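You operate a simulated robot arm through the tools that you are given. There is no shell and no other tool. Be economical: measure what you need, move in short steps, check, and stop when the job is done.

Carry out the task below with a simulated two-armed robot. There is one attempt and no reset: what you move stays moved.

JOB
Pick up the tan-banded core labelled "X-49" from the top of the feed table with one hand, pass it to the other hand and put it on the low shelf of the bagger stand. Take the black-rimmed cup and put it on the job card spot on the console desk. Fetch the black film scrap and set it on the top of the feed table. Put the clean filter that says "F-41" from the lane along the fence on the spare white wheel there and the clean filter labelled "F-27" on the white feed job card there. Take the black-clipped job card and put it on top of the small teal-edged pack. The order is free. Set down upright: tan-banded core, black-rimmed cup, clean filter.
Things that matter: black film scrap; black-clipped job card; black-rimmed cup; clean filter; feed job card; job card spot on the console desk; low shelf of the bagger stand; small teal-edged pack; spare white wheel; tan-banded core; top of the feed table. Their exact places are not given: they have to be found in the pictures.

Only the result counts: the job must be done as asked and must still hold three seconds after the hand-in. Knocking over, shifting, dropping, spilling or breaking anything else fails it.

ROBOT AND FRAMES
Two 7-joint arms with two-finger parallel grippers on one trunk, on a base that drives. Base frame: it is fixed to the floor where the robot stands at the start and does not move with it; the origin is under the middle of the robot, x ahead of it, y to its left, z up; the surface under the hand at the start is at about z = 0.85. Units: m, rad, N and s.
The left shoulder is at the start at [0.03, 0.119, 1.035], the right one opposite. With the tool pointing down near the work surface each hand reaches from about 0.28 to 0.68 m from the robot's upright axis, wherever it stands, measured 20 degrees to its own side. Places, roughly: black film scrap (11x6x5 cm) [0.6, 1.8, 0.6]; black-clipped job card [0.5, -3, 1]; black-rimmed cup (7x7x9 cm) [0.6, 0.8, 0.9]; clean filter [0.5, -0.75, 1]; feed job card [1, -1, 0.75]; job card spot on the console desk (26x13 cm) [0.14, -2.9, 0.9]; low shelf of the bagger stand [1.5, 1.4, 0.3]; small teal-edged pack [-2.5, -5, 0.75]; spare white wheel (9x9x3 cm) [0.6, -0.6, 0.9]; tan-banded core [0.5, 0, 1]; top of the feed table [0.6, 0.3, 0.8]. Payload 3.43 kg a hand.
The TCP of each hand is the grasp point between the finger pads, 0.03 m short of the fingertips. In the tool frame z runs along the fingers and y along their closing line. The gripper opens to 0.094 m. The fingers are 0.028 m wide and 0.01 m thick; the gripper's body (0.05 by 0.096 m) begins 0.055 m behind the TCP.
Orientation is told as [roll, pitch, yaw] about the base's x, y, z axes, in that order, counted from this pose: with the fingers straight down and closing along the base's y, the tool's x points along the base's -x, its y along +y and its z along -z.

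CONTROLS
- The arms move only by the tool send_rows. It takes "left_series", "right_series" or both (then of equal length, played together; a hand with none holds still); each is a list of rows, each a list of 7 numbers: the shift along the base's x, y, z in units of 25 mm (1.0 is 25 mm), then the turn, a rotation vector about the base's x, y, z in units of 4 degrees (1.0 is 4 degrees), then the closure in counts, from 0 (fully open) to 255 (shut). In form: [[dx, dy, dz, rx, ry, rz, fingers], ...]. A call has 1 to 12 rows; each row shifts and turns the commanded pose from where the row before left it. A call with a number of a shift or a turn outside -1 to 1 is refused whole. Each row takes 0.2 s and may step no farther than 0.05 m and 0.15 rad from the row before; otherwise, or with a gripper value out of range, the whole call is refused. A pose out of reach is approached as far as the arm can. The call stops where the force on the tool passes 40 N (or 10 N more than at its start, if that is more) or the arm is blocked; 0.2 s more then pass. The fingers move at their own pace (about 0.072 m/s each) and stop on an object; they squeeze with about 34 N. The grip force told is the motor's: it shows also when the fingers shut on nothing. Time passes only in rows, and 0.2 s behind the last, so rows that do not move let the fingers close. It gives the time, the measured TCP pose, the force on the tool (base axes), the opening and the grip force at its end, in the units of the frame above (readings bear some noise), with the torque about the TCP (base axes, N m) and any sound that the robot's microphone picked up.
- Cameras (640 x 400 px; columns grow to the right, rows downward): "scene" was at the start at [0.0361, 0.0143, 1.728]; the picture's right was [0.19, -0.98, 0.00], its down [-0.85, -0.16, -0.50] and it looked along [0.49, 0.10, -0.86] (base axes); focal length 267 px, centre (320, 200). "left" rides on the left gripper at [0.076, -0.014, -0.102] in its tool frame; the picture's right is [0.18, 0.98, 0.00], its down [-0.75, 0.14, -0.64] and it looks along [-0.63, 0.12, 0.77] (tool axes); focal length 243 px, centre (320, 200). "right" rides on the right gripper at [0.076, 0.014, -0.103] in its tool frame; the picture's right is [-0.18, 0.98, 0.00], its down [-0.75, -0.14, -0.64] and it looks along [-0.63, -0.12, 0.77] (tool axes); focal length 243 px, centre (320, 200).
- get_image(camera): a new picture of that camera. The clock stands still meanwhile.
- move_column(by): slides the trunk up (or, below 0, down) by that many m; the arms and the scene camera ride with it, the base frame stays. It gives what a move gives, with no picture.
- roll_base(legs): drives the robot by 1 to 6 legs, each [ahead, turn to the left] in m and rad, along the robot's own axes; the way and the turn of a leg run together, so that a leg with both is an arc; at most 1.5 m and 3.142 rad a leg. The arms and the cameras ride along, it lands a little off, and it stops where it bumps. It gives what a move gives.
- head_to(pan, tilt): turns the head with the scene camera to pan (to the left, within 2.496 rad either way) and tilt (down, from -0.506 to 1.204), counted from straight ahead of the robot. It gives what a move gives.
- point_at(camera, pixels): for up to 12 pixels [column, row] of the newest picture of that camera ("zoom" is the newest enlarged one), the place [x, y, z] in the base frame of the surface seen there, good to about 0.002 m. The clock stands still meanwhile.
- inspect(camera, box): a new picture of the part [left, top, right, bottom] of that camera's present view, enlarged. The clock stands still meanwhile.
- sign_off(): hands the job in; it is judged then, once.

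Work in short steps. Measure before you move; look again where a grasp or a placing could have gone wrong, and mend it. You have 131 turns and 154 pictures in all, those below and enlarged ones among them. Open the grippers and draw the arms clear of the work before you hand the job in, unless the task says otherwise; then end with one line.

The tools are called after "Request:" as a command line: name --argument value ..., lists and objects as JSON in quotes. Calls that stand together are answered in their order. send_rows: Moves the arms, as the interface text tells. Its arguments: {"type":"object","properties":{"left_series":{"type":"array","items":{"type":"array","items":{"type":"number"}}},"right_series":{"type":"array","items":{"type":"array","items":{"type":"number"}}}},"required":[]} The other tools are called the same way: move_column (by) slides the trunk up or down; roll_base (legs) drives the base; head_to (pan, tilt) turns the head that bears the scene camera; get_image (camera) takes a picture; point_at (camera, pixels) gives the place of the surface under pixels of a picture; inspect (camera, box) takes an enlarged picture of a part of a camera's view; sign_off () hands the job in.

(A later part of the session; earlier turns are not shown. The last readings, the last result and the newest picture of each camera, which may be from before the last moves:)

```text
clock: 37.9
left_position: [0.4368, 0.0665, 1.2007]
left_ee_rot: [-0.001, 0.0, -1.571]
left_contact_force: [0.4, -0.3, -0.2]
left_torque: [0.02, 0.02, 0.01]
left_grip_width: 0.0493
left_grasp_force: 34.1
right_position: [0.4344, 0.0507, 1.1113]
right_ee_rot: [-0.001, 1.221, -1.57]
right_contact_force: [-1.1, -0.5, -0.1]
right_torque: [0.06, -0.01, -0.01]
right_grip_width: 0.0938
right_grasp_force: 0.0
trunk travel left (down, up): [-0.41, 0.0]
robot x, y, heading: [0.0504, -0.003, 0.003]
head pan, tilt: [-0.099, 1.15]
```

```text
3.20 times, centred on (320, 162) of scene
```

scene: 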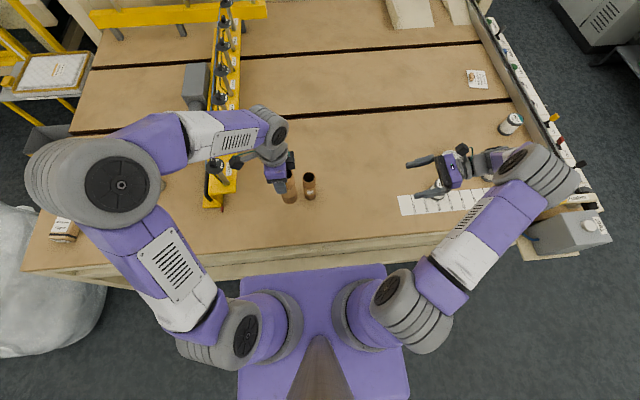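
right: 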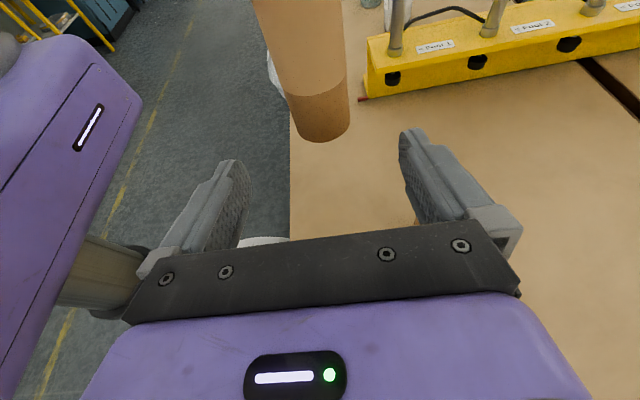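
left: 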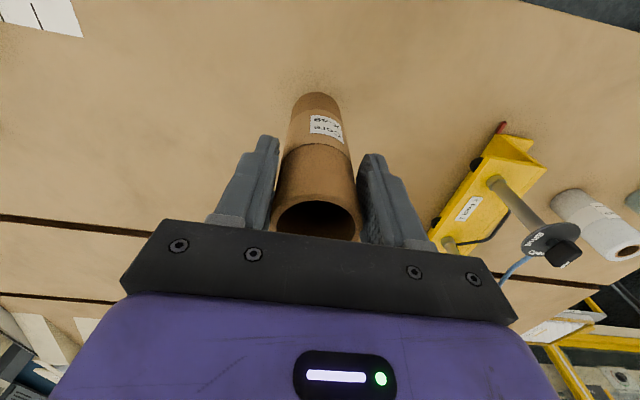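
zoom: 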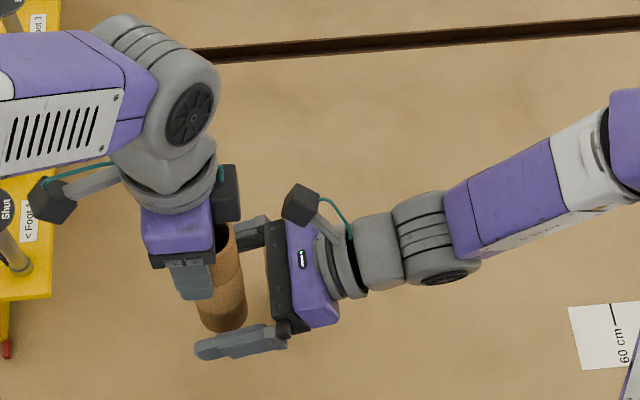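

Core is between the right fingers. Close right, then open left and raise it clear.

Request:
send_rows --right_series '[[0, 0, 0, 0, 0, 0, 255], [0, 0, 0, 0, 0, 0, 255], [0, 0, 0, 0, 0, 0, 255], [0, 0, 0, 0, 0, 0, 255]]'

Request:
send_rows --left_series '[[0, 0, 0, 0, 0, 0, 0], [0, 0, 0, 0, 0, 0, 0], [0, 0, 0, 0, 0, 0, 0], [0, 0, 1, 0, 0, 0, 0], [0, 0, 1, 0, 0, 0, 0], [0, 0, 1, 0, 0, 0, 0], [0, 0.5, 1, 0, 0, 0, 0], [0, 1, 0.5, 0, 0, 0, 0], [0, 1, 0, 0, 0, 0, 0], [0, 1, 0, 0, 0, 0, 0]]'

Request:
inspect --camera "scene" --box '[220, 100, 420, 225]'

```text
clock: 38.9
left_position: [0.4356, 0.0668, 1.2002]
left_ee_rot: [-0.001, 0.0, -1.573]
left_contact_force: [-9.8, -4.0, 2.7]
left_torque: [-0.1, 0.51, -0.17]
left_grip_width: 0.0494
left_grasp_force: 33.8
right_position: [0.4344, 0.0486, 1.1115]
right_ee_rot: [0.001, 1.219, -1.574]
right_contact_force: [10.4, 3.4, -3.2]
right_torque: [-0.29, 0.39, -0.01]
right_grip_width: 0.0497
right_grasp_force: 34.4
trunk travel left (down, up): [-0.41, 0.0]
robot x, y, heading: [0.0498, 0.002, -0.006]
head pan, tilt: [-0.099, 1.15]
```

```text
clock: 41.1
left_position: [0.4363, 0.1546, 1.3125]
left_ee_rot: [0.0, 0.0, -1.57]
left_contact_force: [0.0, 0.0, 0.2]
left_torque: [-0.02, 0.0, -0.01]
left_grip_width: 0.0935
left_grasp_force: 0.1
right_position: [0.4345, 0.0489, 1.1116]
right_ee_rot: [0.002, 1.222, -1.57]
right_contact_force: [0.4, 0.3, 0.0]
right_torque: [-0.04, -0.01, 0.03]
right_grip_width: 0.0499
right_grasp_force: 33.9
trunk travel left (down, up): [-0.41, 0.0]
robot x, y, heading: [0.0497, -0.0014, -0.002]
head pan, tilt: [-0.099, 1.15]
```

```text
3.20 times, centred on (320, 162) of scene
```

zoom: 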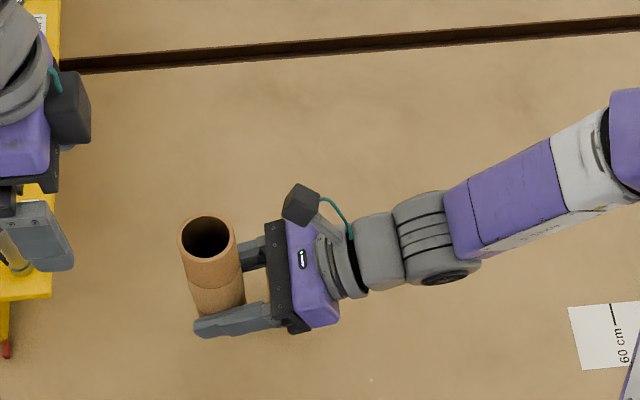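

Handover succeeded. Back off the table, turning the head left to plan the path around the bag.

Request:
roll_base --legs '[[-0.45, 0]]'

Request:
head_to --pan 1.1 --tilt 0.45

Request:
get_image --camera "scene"

```text
clock: 43.9
left_position: [-0.0127, 0.1545, 1.3129]
left_ee_rot: [0.001, 0.001, -1.569]
left_contact_force: [-0.8, -0.5, -0.1]
left_torque: [0.02, 0.03, -0.01]
left_grip_width: 0.094
left_grasp_force: 0.1
right_position: [-0.0139, 0.0509, 1.1115]
right_ee_rot: [-0.001, 1.223, -1.567]
right_contact_force: [0.3, -0.2, 0.4]
right_torque: [0.0, 0.03, 0.0]
right_grip_width: 0.0496
right_grasp_force: 34.4
trunk travel left (down, up): [-0.41, 0.0]
robot x, y, heading: [-0.3977, 0.0009, 0.003]
head pan, tilt: [-0.099, 1.15]
```

```text
clock: 45.3
left_position: [-0.0132, 0.1533, 1.3121]
left_ee_rot: [0.0, 0.0, -1.57]
left_contact_force: [-0.2, 0.2, -0.7]
left_torque: [-0.01, -0.01, -0.01]
left_grip_width: 0.094
left_grasp_force: 0.0
right_position: [-0.0141, 0.0498, 1.1116]
right_ee_rot: [0.001, 1.223, -1.567]
right_contact_force: [0.0, 0.5, -0.4]
right_torque: [0.03, 0.01, 0.0]
right_grip_width: 0.05
right_grasp_force: 33.6
trunk travel left (down, up): [-0.41, 0.0]
robot x, y, heading: [-0.3987, 0.0003, 0.002]
head pan, tilt: [1.1, 0.45]
```

```text
120 pictures are left
```

scene: 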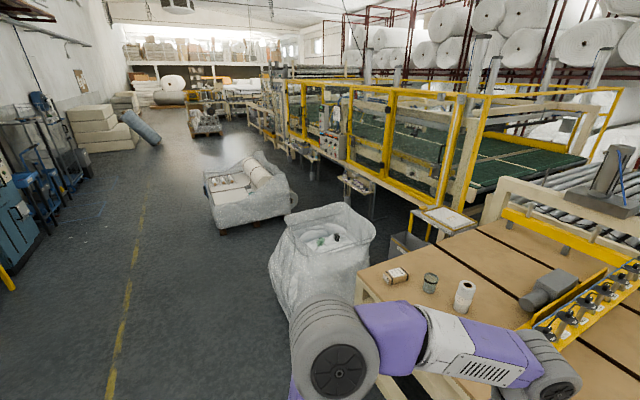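

Request:
point_at --camera "scene" --pixels '[[218, 232], [293, 205], [210, 190], [300, 192], [272, 270], [295, 225], [372, 225], [400, 225], [345, 192], [375, 205], [390, 185], [410, 235]]'

Request:
inspect --camera "scene" --box '[330, 160, 490, 290]'

```text
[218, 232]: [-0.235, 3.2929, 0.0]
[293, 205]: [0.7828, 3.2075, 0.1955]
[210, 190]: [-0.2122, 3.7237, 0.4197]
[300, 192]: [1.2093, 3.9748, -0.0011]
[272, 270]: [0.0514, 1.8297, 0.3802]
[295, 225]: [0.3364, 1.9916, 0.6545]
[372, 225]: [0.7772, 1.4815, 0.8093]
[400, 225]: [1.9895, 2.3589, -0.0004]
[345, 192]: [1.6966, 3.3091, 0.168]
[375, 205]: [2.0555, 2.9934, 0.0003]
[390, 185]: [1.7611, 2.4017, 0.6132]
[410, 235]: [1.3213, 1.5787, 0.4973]
```

```text
3.08 times, centred on (410, 225) of scene
```

zoom: 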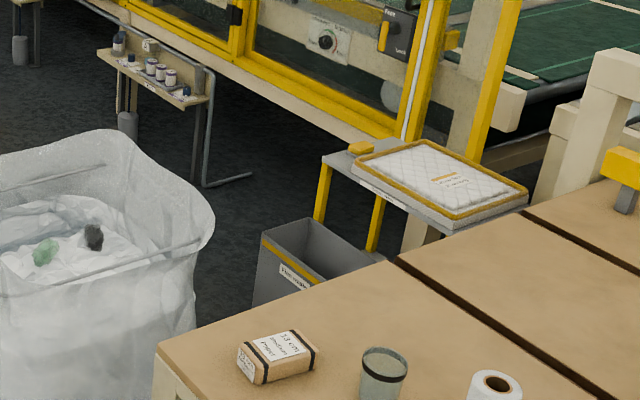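

Path: along x≈-0.4 to y≈2.7, between bag and pallet. Drive there and look.

Request:
roll_base --legs '[[0, 1.571], [1.4, 0], [1.3, 0], [0, -1.571]]'

Request:
head_to --pan -0.3 --tilt 0.6

Request:
get_image --camera "scene"

```text
clock: 66.0
left_position: [0.0086, 2.8543, 1.312]
left_ee_rot: [0.001, 0.0, -1.564]
left_contact_force: [-0.1, -0.2, 0.5]
left_torque: [-0.01, 0.03, 0.01]
left_grip_width: 0.0939
left_grasp_force: 0.1
right_position: [0.0062, 2.7487, 1.1114]
right_ee_rot: [-0.001, 1.222, -1.563]
right_contact_force: [-0.1, -0.1, -0.1]
right_torque: [-0.02, -0.01, -0.01]
right_grip_width: 0.0494
right_grasp_force: 33.4
trunk travel left (down, up): [-0.41, 0.0]
robot x, y, heading: [-0.3809, 2.6996, 0.01]
head pan, tilt: [1.1, 0.45]
```

```text
clock: 67.5
left_position: [0.0086, 2.8532, 1.3133]
left_ee_rot: [0.001, -0.001, -1.566]
left_contact_force: [-0.2, -0.6, 0.0]
left_torque: [0.02, 0.02, 0.01]
left_grip_width: 0.0941
left_grasp_force: 0.1
right_position: [0.0079, 2.7488, 1.111]
right_ee_rot: [0.0, 1.22, -1.564]
right_contact_force: [-0.4, 0.9, 0.8]
right_torque: [0.01, 0.01, -0.03]
right_grip_width: 0.0495
right_grasp_force: 34.1
trunk travel left (down, up): [-0.41, 0.0]
robot x, y, heading: [-0.3769, 2.6981, 0.003]
head pan, tilt: [-0.3, 0.6]
```

```text
118 pictures are left
```

scene: 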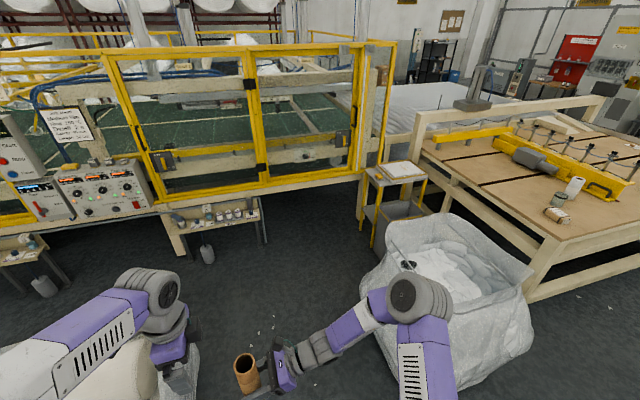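

Request:
inspect --camera "scene" --box '[340, 150, 450, 270]'

Request:
point_at --camera "scene" --pixels '[[362, 230], [372, 245], [390, 212], [385, 232], [430, 185], [370, 172], [408, 265], [380, 262], [362, 288], [450, 218], [530, 270], [265, 240]]'

```text
3.33 times, centred on (395, 210) of scene
```

zoom: 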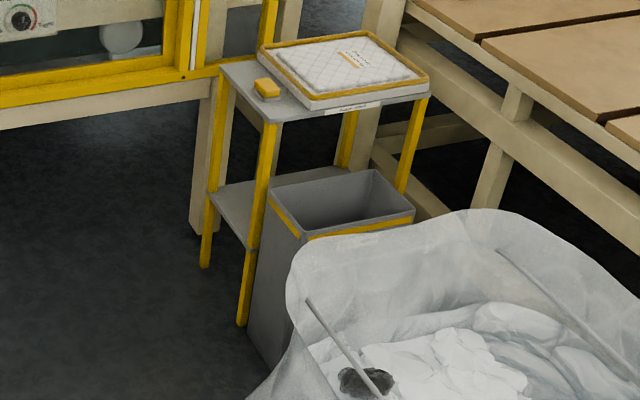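

```text
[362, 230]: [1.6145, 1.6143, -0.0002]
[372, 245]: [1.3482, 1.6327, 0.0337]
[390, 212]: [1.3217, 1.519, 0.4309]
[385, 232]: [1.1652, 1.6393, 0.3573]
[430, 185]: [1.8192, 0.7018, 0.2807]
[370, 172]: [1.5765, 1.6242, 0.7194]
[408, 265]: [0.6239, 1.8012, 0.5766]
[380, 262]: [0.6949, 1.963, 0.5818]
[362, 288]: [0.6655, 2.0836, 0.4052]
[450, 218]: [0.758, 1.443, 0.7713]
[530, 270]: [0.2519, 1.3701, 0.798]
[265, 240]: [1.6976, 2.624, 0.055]
```

The low shelf is open on the +y side between the yellow legs (x≈1.35–1.61, y≈1.62). I re-orient the right hand to point robot-forward, here in free space.

Request:
send_rows --right_series '[[0.4, -0.6, 0, 0, 0, -1, 255], [0.4, -0.6, 0, 0, 0, -1, 255], [0.4, -0.6, 0, 0, 0, -1, 255], [0.4, -0.6, 0, 0, 0, -1, 255], [0.4, -0.6, 0, 0, 0, -1, 255], [0.4, -0.6, 0, 0, 0, -1, 255], [0.4, -0.6, 0, 0, 0, -1, 255], [0.4, -0.6, 0, 0, 0, -1, 255], [0.4, -0.6, 0, 0, 0, -1, 255], [0.4, -0.6, 0, 0, 0, -1, 255], [0, 0, 0, 0, 0, -1, 255], [0, 0, 0, 0, 0, -1, 255]]'

Request:
send_rows --right_series '[[0, 0, 0, 0, 0, -1, 255], [0, 0, 0, 0, 0, -1, 255], [0, 0, 0, 0, 0, -1, 255], [0, 0, 0, 0, 0, -1, 255], [0, 0, 0, 0, 0, -1, 255], [0, 0, 0, 0, 0, -1, 255], [0, 0, 0, 0, 0, -1, 255], [0, 0, 0, 0, 0, -1, 255]]'

Request:
roll_base --legs '[[1.45, 0], [0.2, 0]]'

Request:
head_to --pan -1.3 --tilt 0.75

Request:
get_image --camera "scene"

```text
clock: 70.1
left_position: [0.0088, 2.8535, 1.3113]
left_ee_rot: [-0.001, 0.001, -1.567]
left_contact_force: [0.3, -1.0, -1.7]
left_torque: [-0.01, -0.04, 0.03]
left_grip_width: 0.0939
left_grasp_force: 0.0
right_position: [0.1075, 2.5988, 1.1109]
right_ee_rot: [0.003, 1.222, -2.402]
right_contact_force: [-0.1, -0.6, 0.3]
right_torque: [-0.01, 0.0, 0.03]
right_grip_width: 0.0494
right_grasp_force: 34.2
trunk travel left (down, up): [-0.41, 0.0]
robot x, y, heading: [-0.3713, 2.7012, 0.009]
head pan, tilt: [-0.3, 0.6]
```

```text
clock: 71.9
left_position: [0.009, 2.8538, 1.3127]
left_ee_rot: [-0.001, 0.001, -1.565]
left_contact_force: [0.3, 0.2, -0.1]
left_torque: [0.0, 0.02, 0.01]
left_grip_width: 0.0943
left_grasp_force: 0.0
right_position: [0.1031, 2.6004, 1.1034]
right_ee_rot: [-0.033, 1.192, -2.812]
right_contact_force: [0.1, -0.2, 0.8]
right_torque: [0.01, 0.02, 0.05]
right_grip_width: 0.0495
right_grasp_force: 34.0
right hand out of reach, approached as far as the arm can: row 6, 7, 8
trunk travel left (down, up): [-0.41, 0.0]
robot x, y, heading: [-0.3824, 2.6964, 0.002]
head pan, tilt: [-0.3, 0.6]
```

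```text
clock: 80.2
left_position: [1.6174, 2.877, 1.3123]
left_ee_rot: [-0.002, 0.0, -1.553]
left_contact_force: [0.1, -0.1, 0.1]
left_torque: [0.01, -0.02, -0.02]
left_grip_width: 0.0938
left_grasp_force: 0.0
right_position: [1.71, 2.6252, 1.1025]
right_ee_rot: [-0.041, 1.188, -2.807]
right_contact_force: [-0.2, 0.5, 0.1]
right_torque: [-0.01, 0.0, -0.01]
right_grip_width: 0.0493
right_grasp_force: 34.2
trunk travel left (down, up): [-0.41, 0.0]
robot x, y, heading: [1.2334, 2.7178, 0.011]
head pan, tilt: [-0.3, 0.6]
stopped in leg 2: the force on the tool passed its limit at 128 N (the readings are from after the stop); the commanded pose is now the measured one
```

```text
clock: 81.4
left_position: [1.6175, 2.8773, 1.3116]
left_ee_rot: [-0.002, 0.001, -1.553]
left_contact_force: [-0.7, -0.6, 0.4]
left_torque: [0.01, 0.0, -0.01]
left_grip_width: 0.094
left_grasp_force: 0.2
right_position: [1.7116, 2.6258, 1.1033]
right_ee_rot: [-0.04, 1.189, -2.803]
right_contact_force: [-0.5, -0.2, -0.5]
right_torque: [-0.01, -0.02, -0.02]
right_grip_width: 0.0496
right_grasp_force: 33.9
trunk travel left (down, up): [-0.41, 0.0]
robot x, y, heading: [1.235, 2.7171, 0.014]
head pan, tilt: [-1.3, 0.75]
```

```text
116 pictures are left
```

scene: 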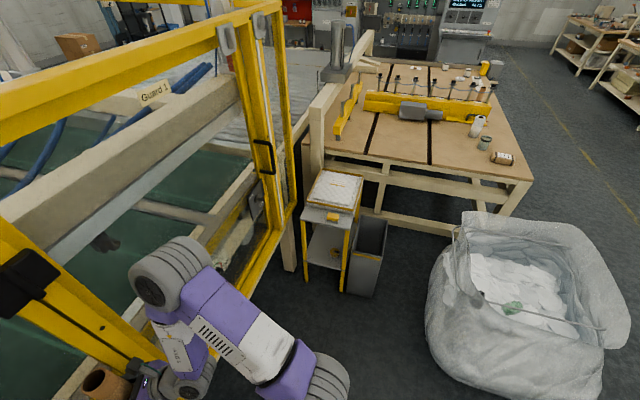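

The hand touched the guard frame. Back off 0.3 m, turn right to face −y, and check the core.

Request:
roll_base --legs '[[-0.25, 0]]'

Request:
head_to --pan -0.2 --tilt 0.9

Request:
get_image --camera "scene"

Request:
get_image --camera "right"

```text
clock: 83.2
left_position: [1.3695, 2.8722, 1.3111]
left_ee_rot: [-0.002, 0.0, -1.557]
left_contact_force: [0.3, -0.4, -0.3]
left_torque: [0.05, 0.02, -0.01]
left_grip_width: 0.0941
left_grasp_force: 0.1
right_position: [1.4603, 2.6203, 1.1024]
right_ee_rot: [-0.041, 1.189, -2.809]
right_contact_force: [0.5, 0.3, -0.2]
right_torque: [0.0, -0.02, 0.02]
right_grip_width: 0.0497
right_grasp_force: 34.5
trunk travel left (down, up): [-0.41, 0.0]
robot x, y, heading: [0.9833, 2.7135, 0.014]
head pan, tilt: [-1.3, 0.75]
```

```text
clock: 84.6
left_position: [1.3685, 2.8723, 1.3127]
left_ee_rot: [-0.003, 0.002, -1.557]
left_contact_force: [-0.7, 0.2, 0.3]
left_torque: [-0.01, 0.01, 0.02]
left_grip_width: 0.0938
left_grasp_force: 0.0
right_position: [1.4609, 2.6203, 1.1039]
right_ee_rot: [-0.04, 1.189, -2.808]
right_contact_force: [-0.2, -0.8, 0.0]
right_torque: [-0.03, -0.01, 0.0]
right_grip_width: 0.0493
right_grasp_force: 34.1
trunk travel left (down, up): [-0.41, 0.0]
robot x, y, heading: [0.9848, 2.717, 0.007]
head pan, tilt: [-0.201, 0.901]
```

```text
115 pictures are left
```

scene: 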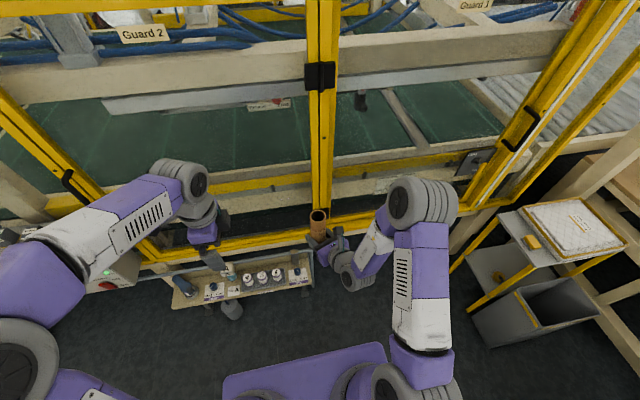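

```text
114 pictures are left
```

right: 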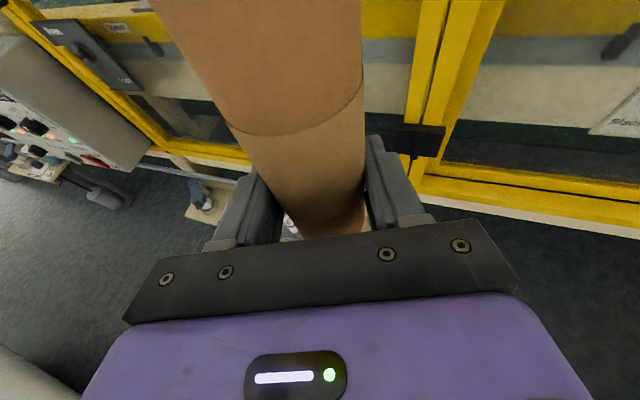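

The core may have been tilted/shifted in the grip; measure it.

Request:
inspect --camera "scene" --box '[280, 190, 380, 300]'

Request:
point_at --camera "right" --pixels '[[200, 20], [240, 20], [280, 20], [320, 20], [350, 20], [240, 100], [280, 100], [320, 100], [350, 100], [290, 180], [320, 180], [350, 180]]'

Request:
point_at --camera "scene" --pixels '[[310, 215], [318, 223], [326, 215], [318, 210], [318, 235]]'

```text
3.64 times, centred on (330, 245) of scene
```

zoom: 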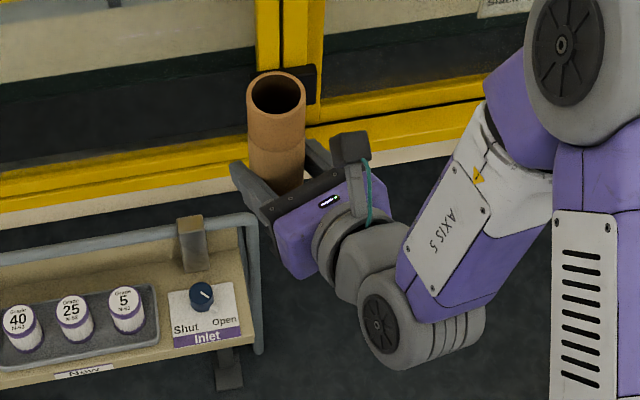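

```text
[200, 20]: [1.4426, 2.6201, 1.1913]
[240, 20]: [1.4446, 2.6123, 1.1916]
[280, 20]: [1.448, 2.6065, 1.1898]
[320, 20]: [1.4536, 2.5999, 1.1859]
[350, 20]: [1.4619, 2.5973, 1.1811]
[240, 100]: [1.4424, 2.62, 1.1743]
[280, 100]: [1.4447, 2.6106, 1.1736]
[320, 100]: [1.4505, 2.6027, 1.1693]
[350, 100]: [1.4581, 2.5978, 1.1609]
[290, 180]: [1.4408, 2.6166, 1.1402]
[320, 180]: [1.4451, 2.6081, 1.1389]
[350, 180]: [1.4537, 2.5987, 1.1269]
```

```text
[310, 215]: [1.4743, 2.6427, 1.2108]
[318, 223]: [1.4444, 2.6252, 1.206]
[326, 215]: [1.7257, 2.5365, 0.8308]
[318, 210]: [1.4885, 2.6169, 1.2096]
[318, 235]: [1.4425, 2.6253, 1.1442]
```

Core still well held and vertical (front surface x 1.444/1.4425 at two heights). Now turn and approach the stand diagonally.

Request:
roll_base --legs '[[0, -0.785], [0.37, 0], [0, -0.785]]'

Request:
head_to --pan 0.1 --tilt 0.85

Request:
get_image --camera "scene"

```text
clock: 91.0
left_position: [1.4064, 2.0687, 1.3129]
left_ee_rot: [-0.001, 0.001, -3.129]
left_contact_force: [-0.3, 1.0, 0.0]
left_torque: [-0.04, -0.01, 0.02]
left_grip_width: 0.094
left_grasp_force: 0.1
right_position: [1.1552, 1.9762, 1.1041]
right_ee_rot: [-0.039, 1.188, 1.902]
right_contact_force: [-0.1, 0.3, 0.2]
right_torque: [0.02, 0.02, 0.01]
right_grip_width: 0.0492
right_grasp_force: 34.3
trunk travel left (down, up): [-0.41, 0.0]
robot x, y, heading: [1.2455, 2.4499, -1.556]
head pan, tilt: [-0.201, 0.901]
```

```text
clock: 91.8
left_position: [1.4064, 2.0688, 1.3114]
left_ee_rot: [-0.003, 0.001, -3.129]
left_contact_force: [0.7, 0.2, -0.1]
left_torque: [0.01, 0.0, 0.01]
left_grip_width: 0.0938
left_grasp_force: 0.1
right_position: [1.1542, 1.9775, 1.1028]
right_ee_rot: [-0.04, 1.189, 1.902]
right_contact_force: [0.7, 0.1, -0.5]
right_torque: [-0.01, -0.01, 0.02]
right_grip_width: 0.0493
right_grasp_force: 34.3
trunk travel left (down, up): [-0.41, 0.0]
robot x, y, heading: [1.2494, 2.4509, -1.56]
head pan, tilt: [0.099, 0.85]
```

```text
112 pictures are left
```

scene: 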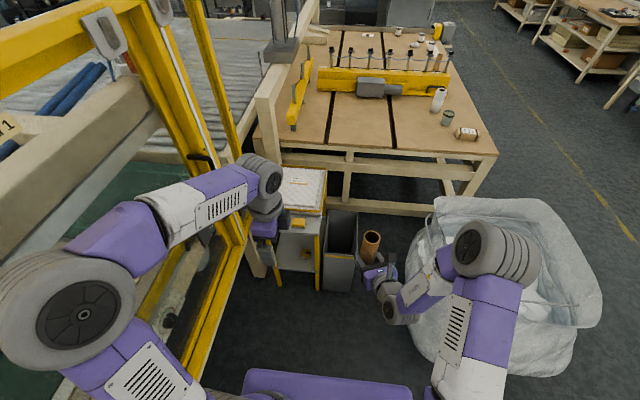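

Request:
point_at --camera "scene" --pixels '[[410, 270], [437, 203], [425, 320], [500, 240], [460, 250], [300, 250], [322, 285], [278, 285], [100, 300], [215, 175], [230, 240], [296, 268]]'

Request:
inspect --camera "scene" --box '[200, 150, 560, 380]'

```text
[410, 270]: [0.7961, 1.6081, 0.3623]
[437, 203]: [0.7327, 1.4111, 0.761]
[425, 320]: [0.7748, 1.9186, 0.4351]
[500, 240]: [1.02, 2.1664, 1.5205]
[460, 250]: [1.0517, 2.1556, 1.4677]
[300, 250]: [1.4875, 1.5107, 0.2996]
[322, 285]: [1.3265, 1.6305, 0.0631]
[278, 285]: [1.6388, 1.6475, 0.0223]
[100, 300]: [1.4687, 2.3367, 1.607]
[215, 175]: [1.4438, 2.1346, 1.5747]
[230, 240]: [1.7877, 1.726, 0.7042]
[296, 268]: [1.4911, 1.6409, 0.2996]
```

```text
1.74 times, centred on (380, 265) of scene
```

zoom: 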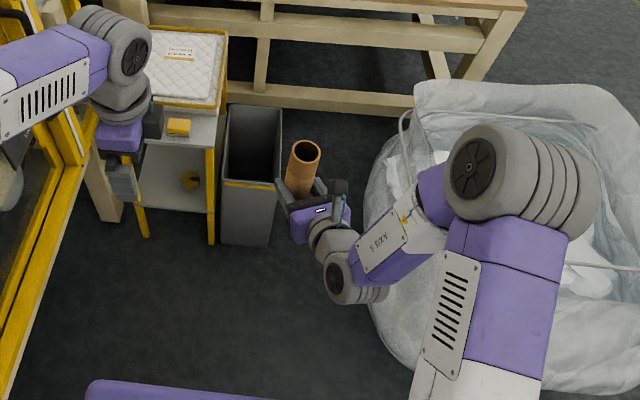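

Elbows are high (z≈1.5), so lowering is fine. Shelf z=0.30. Zoom into the shelf to see what already lies on it.

Request:
inspect --camera "scene" --box '[265, 215, 335, 295]'

Request:
point_at --camera "zoom" --pixels '[[320, 200], [300, 200], [340, 200], [260, 250], [380, 250], [250, 140], [380, 300], [220, 300]]'

```text
5.00 times, centred on (300, 255) of scene
```

zoom: 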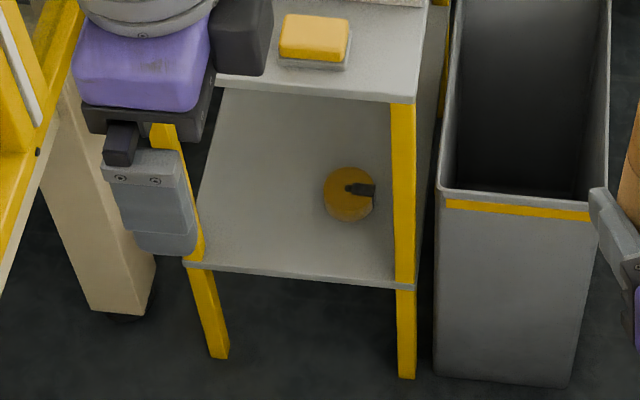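

```text
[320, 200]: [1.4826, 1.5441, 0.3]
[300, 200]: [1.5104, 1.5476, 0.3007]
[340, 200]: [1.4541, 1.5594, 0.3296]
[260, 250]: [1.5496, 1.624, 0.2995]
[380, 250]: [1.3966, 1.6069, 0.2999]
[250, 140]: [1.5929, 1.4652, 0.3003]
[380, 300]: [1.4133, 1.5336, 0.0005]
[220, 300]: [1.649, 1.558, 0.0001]
```

Shelf has a yellow tape at about (1.445,1.545); I'll place the core at about (1.535,1.575). First retract the left hand, then drive a little ahead and turn left.

Request:
send_rows --left_series '[[0, 0.8, 0.8, 0, 0, 0, 0], [0, 0.8, 0.8, 0, 0, 0, 0], [0, 0.8, 0.8, 0, 0, 0, 0], [0, 0.8, 0.8, 0, 0, 0, 0], [0, 0.8, 0.8, 0, 0, 0, 0]]'

Request:
roll_base --legs '[[0.17, 0], [0, 0.28]]'

Request:
head_to --pan 0.1 --tilt 0.95

Request:
get_image --camera "scene"

```text
clock: 93.0
left_position: [1.4058, 2.1671, 1.4121]
left_ee_rot: [-0.002, 0.001, -3.13]
left_contact_force: [1.0, -0.6, -0.4]
left_torque: [0.03, -0.01, 0.01]
left_grip_width: 0.094
left_grasp_force: 0.1
right_position: [1.1546, 1.9777, 1.1031]
right_ee_rot: [-0.039, 1.189, 1.901]
right_contact_force: [0.5, 0.5, -0.9]
right_torque: [0.01, 0.03, 0.0]
right_grip_width: 0.0493
right_grasp_force: 33.9
trunk travel left (down, up): [-0.41, 0.0]
robot x, y, heading: [1.2478, 2.4524, -1.562]
head pan, tilt: [0.099, 0.85]
```

```text
clock: 95.4
left_position: [1.4809, 2.0521, 1.412]
left_ee_rot: [-0.001, 0.002, -2.85]
left_contact_force: [0.2, 0.1, 0.1]
left_torque: [0.0, -0.02, 0.01]
left_grip_width: 0.0939
left_grasp_force: 0.2
right_position: [1.2909, 1.7996, 1.105]
right_ee_rot: [-0.041, 1.189, 2.184]
right_contact_force: [0.4, 1.0, -0.1]
right_torque: [-0.01, 0.01, 0.01]
right_grip_width: 0.0493
right_grasp_force: 34.5
trunk travel left (down, up): [-0.41, 0.0]
robot x, y, heading: [1.2541, 2.2839, -1.278]
head pan, tilt: [0.099, 0.85]
```

```text
clock: 96.1
left_position: [1.4815, 2.0522, 1.4122]
left_ee_rot: [-0.003, 0.001, -2.85]
left_contact_force: [0.0, -0.7, -0.3]
left_torque: [0.02, 0.01, 0.0]
left_grip_width: 0.0939
left_grasp_force: 0.0
right_position: [1.2907, 1.8001, 1.1033]
right_ee_rot: [-0.039, 1.188, 2.183]
right_contact_force: [-0.1, -0.8, 0.0]
right_torque: [-0.01, -0.03, 0.01]
right_grip_width: 0.0497
right_grasp_force: 33.8
trunk travel left (down, up): [-0.41, 0.0]
robot x, y, heading: [1.2494, 2.2843, -1.281]
head pan, tilt: [0.099, 0.949]
```

```text
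109 pictures are left
```

scene: 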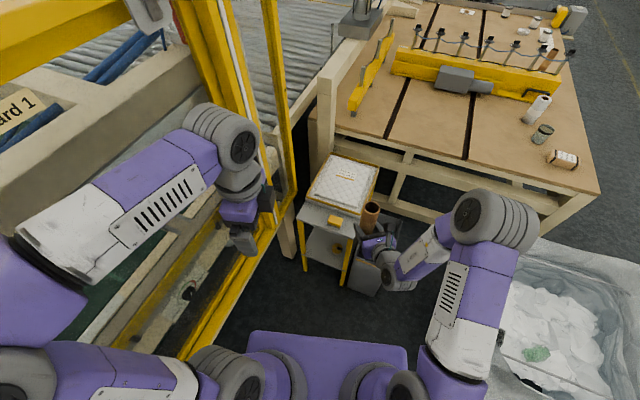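

Shift the right hand over the free floor in front of the shelf, then lower the trunk.

Request:
send_rows --right_series '[[0.88, -0.32, 0, 0, 0, 0, 255], [0.88, -0.32, 0, 0, 0, 0, 255], [0.88, -0.32, 0, 0, 0, 0, 255], [0.88, -0.32, 0, 0, 0, 0, 255], [0.88, -0.32, 0, 0, 0, 0, 255]]'

Request:
move_column --by -0.4

Request:
send_rows --right_series '[[0, 0, -1, 0, 0, 0, 255], [0, 0, -1, 0, 0, 0, 255], [0, 0, -1, 0, 0, 0, 255], [0, 0, -1, 0, 0, 0, 255], [0, 0, -1, 0, 0, 0, 255], [0, 0, -1, 0, 0, 0, 255], [0, 0, -1, 0, 0, 0, 255], [0, 0, -1, 0, 0, 0, 255], [0, 0, -1, 0, 0, 0, 255], [0, 0, -1, 0, 0, 0, 255]]'

Request:
get_image --camera "scene"

Request:
get_image --camera "right"

```text
clock: 97.3
left_position: [1.4806, 2.0525, 1.4118]
left_ee_rot: [-0.001, 0.001, -2.85]
left_contact_force: [-0.3, -0.1, 0.7]
left_torque: [0.02, -0.02, 0.02]
left_grip_width: 0.0943
left_grasp_force: 0.0
right_position: [1.3023, 1.7953, 1.104]
right_ee_rot: [-0.04, 1.188, 2.18]
right_contact_force: [-0.3, 0.0, -0.5]
right_torque: [-0.04, -0.02, 0.0]
right_grip_width: 0.0495
right_grasp_force: 33.5
right hand out of reach, approached as far as the arm can: row 1, 2, 3, 4, 5
trunk travel left (down, up): [-0.41, 0.0]
robot x, y, heading: [1.2488, 2.2824, -1.28]
head pan, tilt: [0.099, 0.949]
```

```text
clock: 101.1
left_position: [1.48, 2.0531, 1.0136]
left_ee_rot: [-0.002, 0.0, -2.85]
left_contact_force: [0.3, -0.2, 0.4]
left_torque: [-0.02, 0.0, 0.0]
left_grip_width: 0.094
left_grasp_force: 0.1
right_position: [1.302, 1.7951, 0.7027]
right_ee_rot: [-0.039, 1.189, 2.181]
right_contact_force: [0.1, 0.7, 0.5]
right_torque: [0.01, 0.0, 0.02]
right_grip_width: 0.0494
right_grasp_force: 34.0
trunk travel left (down, up): [-0.01, 0.4]
robot x, y, heading: [1.2496, 2.2812, -1.281]
head pan, tilt: [0.099, 0.949]
```

```text
clock: 103.3
left_position: [1.4806, 2.0523, 1.012]
left_ee_rot: [-0.001, -0.001, -2.85]
left_contact_force: [0.0, 0.4, -0.3]
left_torque: [-0.01, -0.01, 0.02]
left_grip_width: 0.0939
left_grasp_force: 0.1
right_position: [1.3019, 1.7967, 0.4541]
right_ee_rot: [-0.039, 1.19, 2.183]
right_contact_force: [-0.2, 0.1, -0.2]
right_torque: [-0.01, -0.01, 0.01]
right_grip_width: 0.0493
right_grasp_force: 33.9
trunk travel left (down, up): [-0.01, 0.4]
robot x, y, heading: [1.2531, 2.2828, -1.282]
head pan, tilt: [0.099, 0.949]
```

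```text
108 pictures are left
```

scene: 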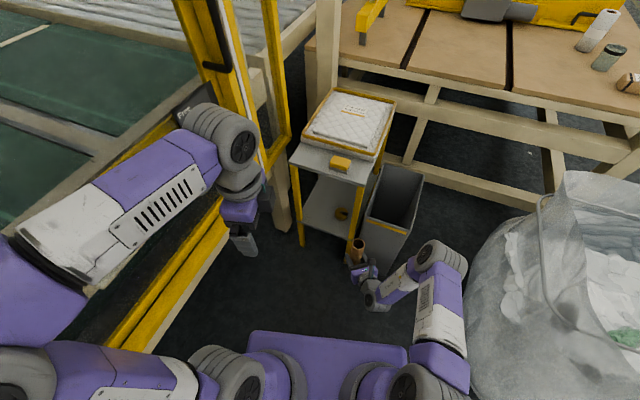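

```text
107 pictures are left
```

right: 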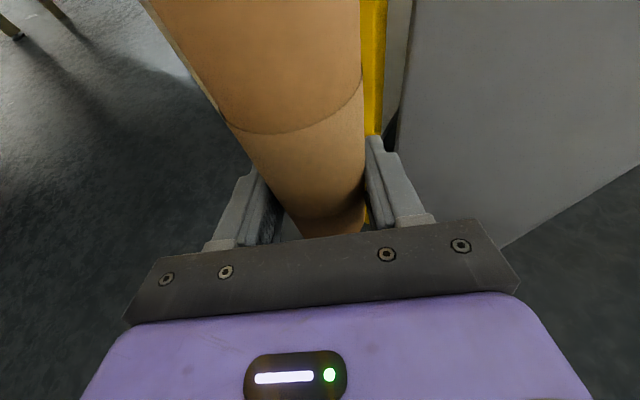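

The wrist yaw is at its limit for moving left. I turn the hand +20° back and shift it robot-left.

Request:
send_rows --right_series '[[0, 0, 0, 0, 0, 1, 255], [0, 0, 0, 0, 0, 1, 255], [0, 0, 0, 0, 0, 1, 255], [0, 0, 0, 0, 0, 1, 255], [0, 0, 0, 0, 0, 1, 255], [0.88, 0.26, 0, 0, 0, 0, 255], [0.88, 0.26, 0, 0, 0, 0, 255], [0.88, 0.26, 0, 0, 0, 0, 255], [0.88, 0.26, 0, 0, 0, 0, 255], [0.88, 0.26, 0, 0, 0, 0, 255], [0.88, 0.26, 0, 0, 0, 0, 255], [0.88, 0.26, 0, 0, 0, 0, 255]]'

Request:
roll_base --legs '[[0, -0.2]]'

Request:
get_image --camera "scene"

```text
clock: 105.9
left_position: [1.4815, 2.0517, 1.0113]
left_ee_rot: [-0.002, -0.003, -2.85]
left_contact_force: [-0.2, 0.7, 0.5]
left_torque: [0.0, -0.03, -0.02]
left_grip_width: 0.094
left_grasp_force: 0.1
right_position: [1.456, 1.8412, 0.4541]
right_ee_rot: [-0.037, 1.188, 2.533]
right_contact_force: [-0.2, 0.2, 0.1]
right_torque: [-0.01, 0.0, 0.04]
right_grip_width: 0.0493
right_grasp_force: 33.7
trunk travel left (down, up): [-0.01, 0.4]
robot x, y, heading: [1.2517, 2.2864, -1.281]
head pan, tilt: [0.099, 0.949]
```

```text
clock: 107.1
left_position: [1.4314, 2.0112, 1.0117]
left_ee_rot: [-0.001, -0.001, -3.046]
left_contact_force: [0.2, 0.5, 0.4]
left_torque: [0.0, -0.04, -0.02]
left_grip_width: 0.0941
left_grasp_force: 0.1
right_position: [1.3653, 1.8103, 0.4536]
right_ee_rot: [-0.042, 1.187, 2.332]
right_contact_force: [-0.4, 0.8, -0.1]
right_torque: [-0.04, -0.02, 0.05]
right_grip_width: 0.0495
right_grasp_force: 33.9
trunk travel left (down, up): [-0.01, 0.4]
robot x, y, heading: [1.2496, 2.2831, -1.476]
head pan, tilt: [0.099, 0.949]
```

```text
106 pictures are left
```

scene: 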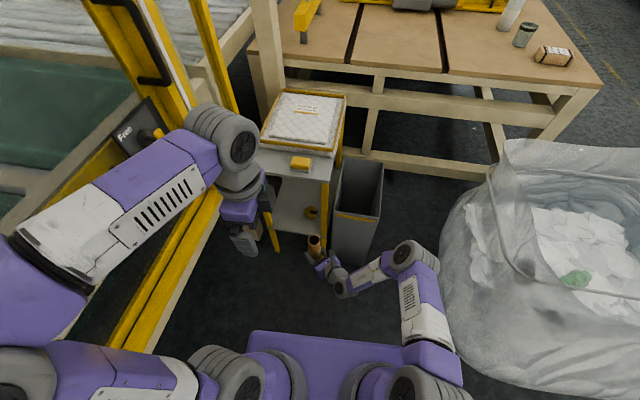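

Lower to just above shelf height and advance partway toward the opening.

Request:
send_rows --right_series '[[0, 0, -0.96, 0, 0, 0, 255], [0, 0, -0.96, 0, 0, 0, 255], [0, 0, -0.96, 0, 0, 0, 255], [0, 0, -0.96, 0, 0, 0, 255], [0.6, -0.764, 0, 0, 0, 0, 255], [0.6, -0.764, 0, 0, 0, 0, 255], [0.6, -0.764, 0, 0, 0, 0, 255], [0.6, -0.764, 0, 0, 0, 0, 255]]'

Request:
inspect --camera "scene" --box '[230, 150, 430, 300]'

Request:
get_image --camera "right"

```text
clock: 108.9
left_position: [1.4311, 2.0126, 1.0124]
left_ee_rot: [-0.001, 0.0, -3.049]
left_contact_force: [-0.2, -0.4, -0.4]
left_torque: [-0.02, -0.02, -0.01]
left_grip_width: 0.0939
left_grasp_force: 0.2
right_position: [1.3897, 1.7703, 0.3677]
right_ee_rot: [-0.039, 1.188, 2.335]
right_contact_force: [-0.8, 0.6, -0.8]
right_torque: [0.02, -0.02, 0.01]
right_grip_width: 0.0492
right_grasp_force: 34.5
right hand out of reach, approached as far as the arm can: row 6, 7, 8
trunk travel left (down, up): [-0.01, 0.4]
robot x, y, heading: [1.2491, 2.2831, -1.479]
head pan, tilt: [0.099, 0.949]
```

```text
2.67 times, centred on (330, 225) of scene
```

zoom: 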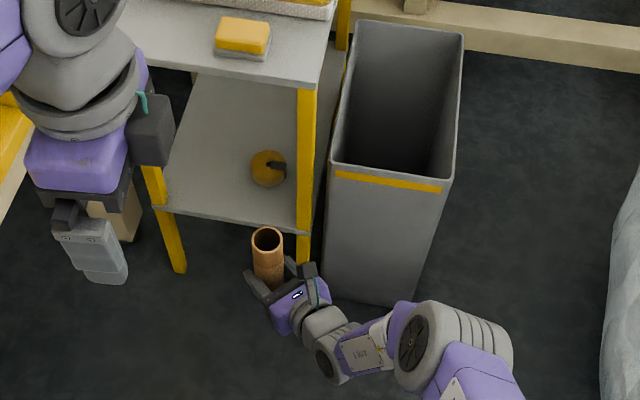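

```text
104 pictures are left
```

right: 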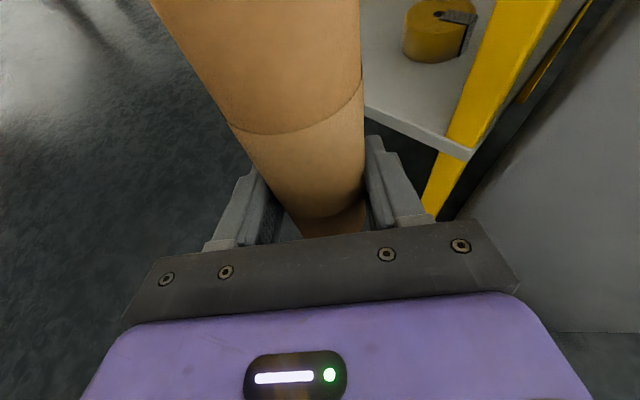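

The arm hits a limit again. I test pure robot-forward motion to learn which direction is free (still clear of the legs).

Request:
send_rows --right_series '[[0.05, -0.8, 0, 0, 0, 0, 255], [0.05, -0.8, 0, 0, 0, 0, 255]]'

Request:
send_rows --right_series '[[0, 0, 0, 0, 0, 1, 255], [0, 0, 0, 0, 0, 1, 255], [0.6, -0.3, 0, 0, 0, 0, 255]]'

```text
clock: 109.5
left_position: [1.4298, 2.0111, 1.0118]
left_ee_rot: [-0.002, 0.0, -3.048]
left_contact_force: [-0.2, -0.5, 0.6]
left_torque: [0.02, 0.0, -0.01]
left_grip_width: 0.0941
left_grasp_force: 0.0
right_position: [1.3887, 1.7397, 0.3787]
right_ee_rot: [-0.04, 1.188, 2.333]
right_contact_force: [0.7, -0.4, 1.2]
right_torque: [0.02, 0.0, 0.03]
right_grip_width: 0.0491
right_grasp_force: 34.3
right hand out of reach, approached as far as the arm can: row 1, 2
trunk travel left (down, up): [-0.01, 0.4]
robot x, y, heading: [1.2511, 2.2817, -1.475]
head pan, tilt: [0.099, 0.949]
```

```text
clock: 110.3
left_position: [1.4305, 2.0106, 1.0122]
left_ee_rot: [-0.001, -0.001, -3.046]
left_contact_force: [0.0, -0.3, -0.2]
left_torque: [-0.03, 0.02, -0.02]
left_grip_width: 0.094
left_grasp_force: 0.1
right_position: [1.3998, 1.7343, 0.387]
right_ee_rot: [-0.042, 1.189, 2.473]
right_contact_force: [-0.2, 1.1, 0.2]
right_torque: [0.01, -0.03, 0.03]
right_grip_width: 0.0496
right_grasp_force: 33.7
right hand out of reach, approached as far as the arm can: row 3
trunk travel left (down, up): [-0.01, 0.4]
robot x, y, heading: [1.2501, 2.2847, -1.481]
head pan, tilt: [0.099, 0.949]
```

Going forward forces the hand up, so the wrist pitch seems limiting. Test with a steeper hand tilt in free air.

Request:
send_rows --right_series '[[-0.3, 0.9, 0, 0.61, 0.79, 0, 255], [0, 0, 0, 0.61, 0.79, 0, 255], [0, 0, 0, 0.61, 0.79, 0, 255], [0, 0, 0, 0.61, 0.79, 0, 255], [0, 0, 0, 0.61, 0.79, 0, 255], [0, 0, 0, 0.61, 0.79, 0, 255], [0.3, -0.9, -0.3, 0, 0, 0, 255], [0.3, -0.8, -0.3, 0, 0, 0, 255], [0, 0, -0.5, 0, 0, 0, 255]]'

```text
clock: 112.3
left_position: [1.4314, 2.0113, 1.0132]
left_ee_rot: [-0.002, -0.001, -3.048]
left_contact_force: [-0.1, -0.4, 0.4]
left_torque: [0.04, 0.02, 0.01]
left_grip_width: 0.0944
left_grasp_force: 0.0
right_position: [1.401, 1.7176, 0.3677]
right_ee_rot: [-0.027, 0.783, 2.471]
right_contact_force: [0.6, 0.1, 0.4]
right_torque: [-0.04, 0.06, 0.02]
right_grip_width: 0.0494
right_grasp_force: 33.8
right hand out of reach, approached as far as the arm can: row 8, 9
trunk travel left (down, up): [-0.01, 0.4]
robot x, y, heading: [1.2522, 2.2856, -1.48]
head pan, tilt: [0.099, 0.949]
```

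Request:
get_image --camera "scene"

Request:
point_at --camera "scene" --pixels '[[415, 258], [425, 320], [360, 270], [340, 275], [430, 370], [300, 360], [340, 345], [250, 340], [405, 350], [230, 255]]'

```text
103 pictures are left
```

scene: 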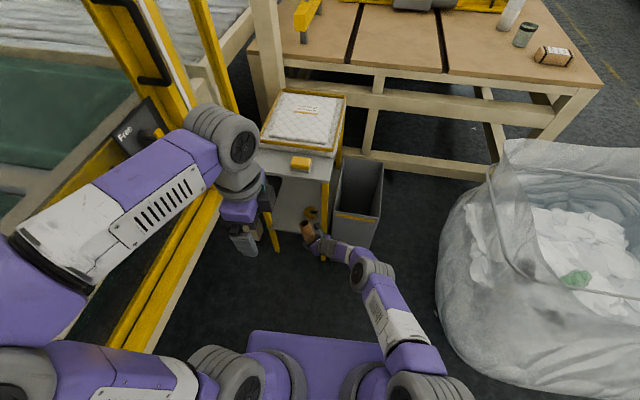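

```text
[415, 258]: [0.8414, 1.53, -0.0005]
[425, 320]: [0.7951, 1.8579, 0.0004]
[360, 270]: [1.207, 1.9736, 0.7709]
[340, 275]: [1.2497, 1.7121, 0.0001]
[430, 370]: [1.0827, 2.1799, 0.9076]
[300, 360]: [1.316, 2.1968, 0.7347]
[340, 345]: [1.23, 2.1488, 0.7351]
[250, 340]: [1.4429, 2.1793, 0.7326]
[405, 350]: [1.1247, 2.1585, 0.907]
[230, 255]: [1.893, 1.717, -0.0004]
```

The arm is simply short here; the base must come closer. Undo the tilt and retract the hand first.

Request:
send_rows --right_series '[[-0.475, 0.845, 0, -0.61, -0.79, 0, 255], [-0.475, 0.845, 0, -0.61, -0.79, 0, 255], [-0.475, 0.845, 0, -0.61, -0.79, 0, 255], [-0.475, 0.845, 0, -0.61, -0.79, 0, 255], [-0.475, 0.845, 0, -0.61, -0.79, 0, 255], [-0.475, 0.845, 0, -0.61, -0.79, 0, 255], [-0.475, 0.845, 0, 0, 0, 0, 255], [-0.475, 0.845, 0, 0, 0, 0, 255]]'

Request:
head_to --pan 0.3 --tilt 1.2

Request:
get_image --camera "scene"

```text
clock: 114.1
left_position: [1.4304, 2.0115, 1.0122]
left_ee_rot: [0.0, -0.002, -3.049]
left_contact_force: [-0.1, -0.4, 0.0]
left_torque: [0.0, 0.01, 0.02]
left_grip_width: 0.0942
left_grasp_force: 0.1
right_position: [1.3085, 1.878, 0.3633]
right_ee_rot: [-0.039, 1.191, 2.473]
right_contact_force: [-0.6, 0.3, -0.3]
right_torque: [0.01, -0.02, 0.03]
right_grip_width: 0.0496
right_grasp_force: 33.7
right hand out of reach, approached as far as the arm can: row 1
trunk travel left (down, up): [-0.01, 0.4]
robot x, y, heading: [1.2493, 2.2851, -1.472]
head pan, tilt: [0.099, 0.949]
```

```text
clock: 114.9
left_position: [1.4292, 2.0119, 1.0128]
left_ee_rot: [0.0, 0.0, -3.047]
left_contact_force: [-0.1, 0.2, -0.1]
left_torque: [0.0, -0.02, 0.01]
left_grip_width: 0.0941
left_grasp_force: 0.0
right_position: [1.3078, 1.8779, 0.3623]
right_ee_rot: [-0.041, 1.189, 2.472]
right_contact_force: [0.5, 0.0, 0.1]
right_torque: [0.03, 0.01, -0.04]
right_grip_width: 0.0493
right_grasp_force: 34.2
trunk travel left (down, up): [-0.01, 0.4]
robot x, y, heading: [1.2511, 2.2845, -1.481]
head pan, tilt: [0.3, 1.201]
```

```text
102 pictures are left
```

scene: 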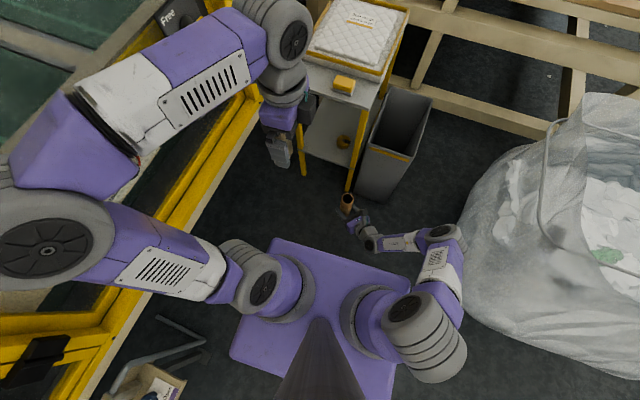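

Request:
point_at --camera "scene" --pixels '[[40, 240], [95, 250], [20, 200], [100, 100], [40, 350], [130, 300], [235, 120], [270, 160], [240, 345], [300, 245], [170, 320], [320, 165]]'

```text
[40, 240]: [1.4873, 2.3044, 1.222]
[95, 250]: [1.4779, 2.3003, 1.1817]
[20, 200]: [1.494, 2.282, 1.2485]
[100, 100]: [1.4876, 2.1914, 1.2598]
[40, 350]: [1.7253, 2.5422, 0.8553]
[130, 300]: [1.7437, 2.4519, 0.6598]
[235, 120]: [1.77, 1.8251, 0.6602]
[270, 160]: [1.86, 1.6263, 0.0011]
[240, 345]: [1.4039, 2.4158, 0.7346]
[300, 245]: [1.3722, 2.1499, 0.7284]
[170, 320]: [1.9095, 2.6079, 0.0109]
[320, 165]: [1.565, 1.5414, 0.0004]
```

Drive closer diagonally: turn left 0.42, ahead 0.215, turn right 0.2.

Request:
roll_base --legs '[[0, 0.42], [0.215, 0], [0, -0.2]]'

Request:
get_image --camera "scene"

```text
clock: 118.5
left_position: [1.5874, 1.8715, 1.0122]
left_ee_rot: [-0.002, 0.0, -2.829]
left_contact_force: [-0.4, 0.2, 0.1]
left_torque: [-0.02, 0.0, 0.01]
left_grip_width: 0.0937
left_grasp_force: 0.0
right_position: [1.4982, 1.7158, 0.3625]
right_ee_rot: [-0.04, 1.188, 2.687]
right_contact_force: [-0.7, 0.7, -0.5]
right_torque: [0.01, -0.05, -0.02]
right_grip_width: 0.0489
right_grasp_force: 33.9
trunk travel left (down, up): [-0.01, 0.4]
robot x, y, heading: [1.3491, 2.0987, -1.263]
head pan, tilt: [0.3, 1.201]
```

```text
101 pictures are left
```

scene: 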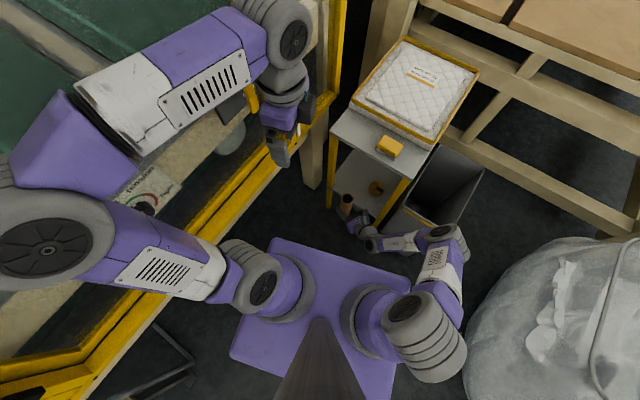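

Now yaw the hand −24° so it points more toward −y.

Request:
send_rows --right_series '[[0, 0, 0, 0, 0, -1, 255], [0, 0, 0, 0, 0, -1, 255], [0, 0, 0, 0, 0, -1, 255], [0, 0, 0, 0, 0, -1, 255], [0, 0, 0, 0, 0, -1, 255], [0, 0, 0, 0, 0, -1, 255]]'

Request:
inspect --camera "scene" --box '[290, 90, 490, 270]'

```text
clock: 119.9
left_position: [1.5877, 1.8727, 1.0124]
left_ee_rot: [-0.003, 0.002, -2.831]
left_contact_force: [-0.4, -0.3, -0.6]
left_torque: [0.01, 0.0, 0.01]
left_grip_width: 0.094
left_grasp_force: 0.0
right_position: [1.498, 1.7159, 0.3626]
right_ee_rot: [-0.04, 1.189, 2.269]
right_contact_force: [0.4, -0.2, -0.4]
right_torque: [0.02, 0.0, 0.03]
right_grip_width: 0.0494
right_grasp_force: 34.1
trunk travel left (down, up): [-0.01, 0.4]
robot x, y, heading: [1.35, 2.0983, -1.262]
head pan, tilt: [0.3, 1.201]
```

```text
2.22 times, centred on (390, 180) of scene
```

zoom: 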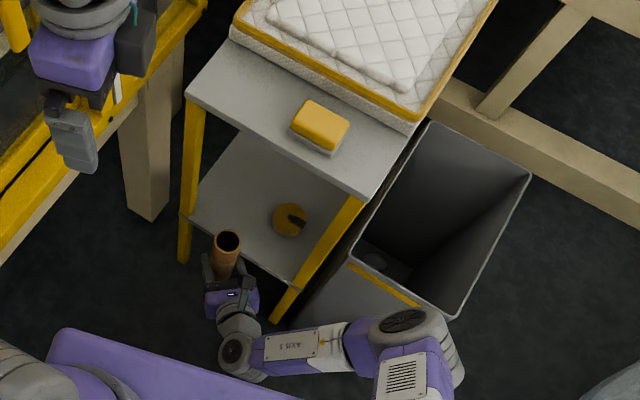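

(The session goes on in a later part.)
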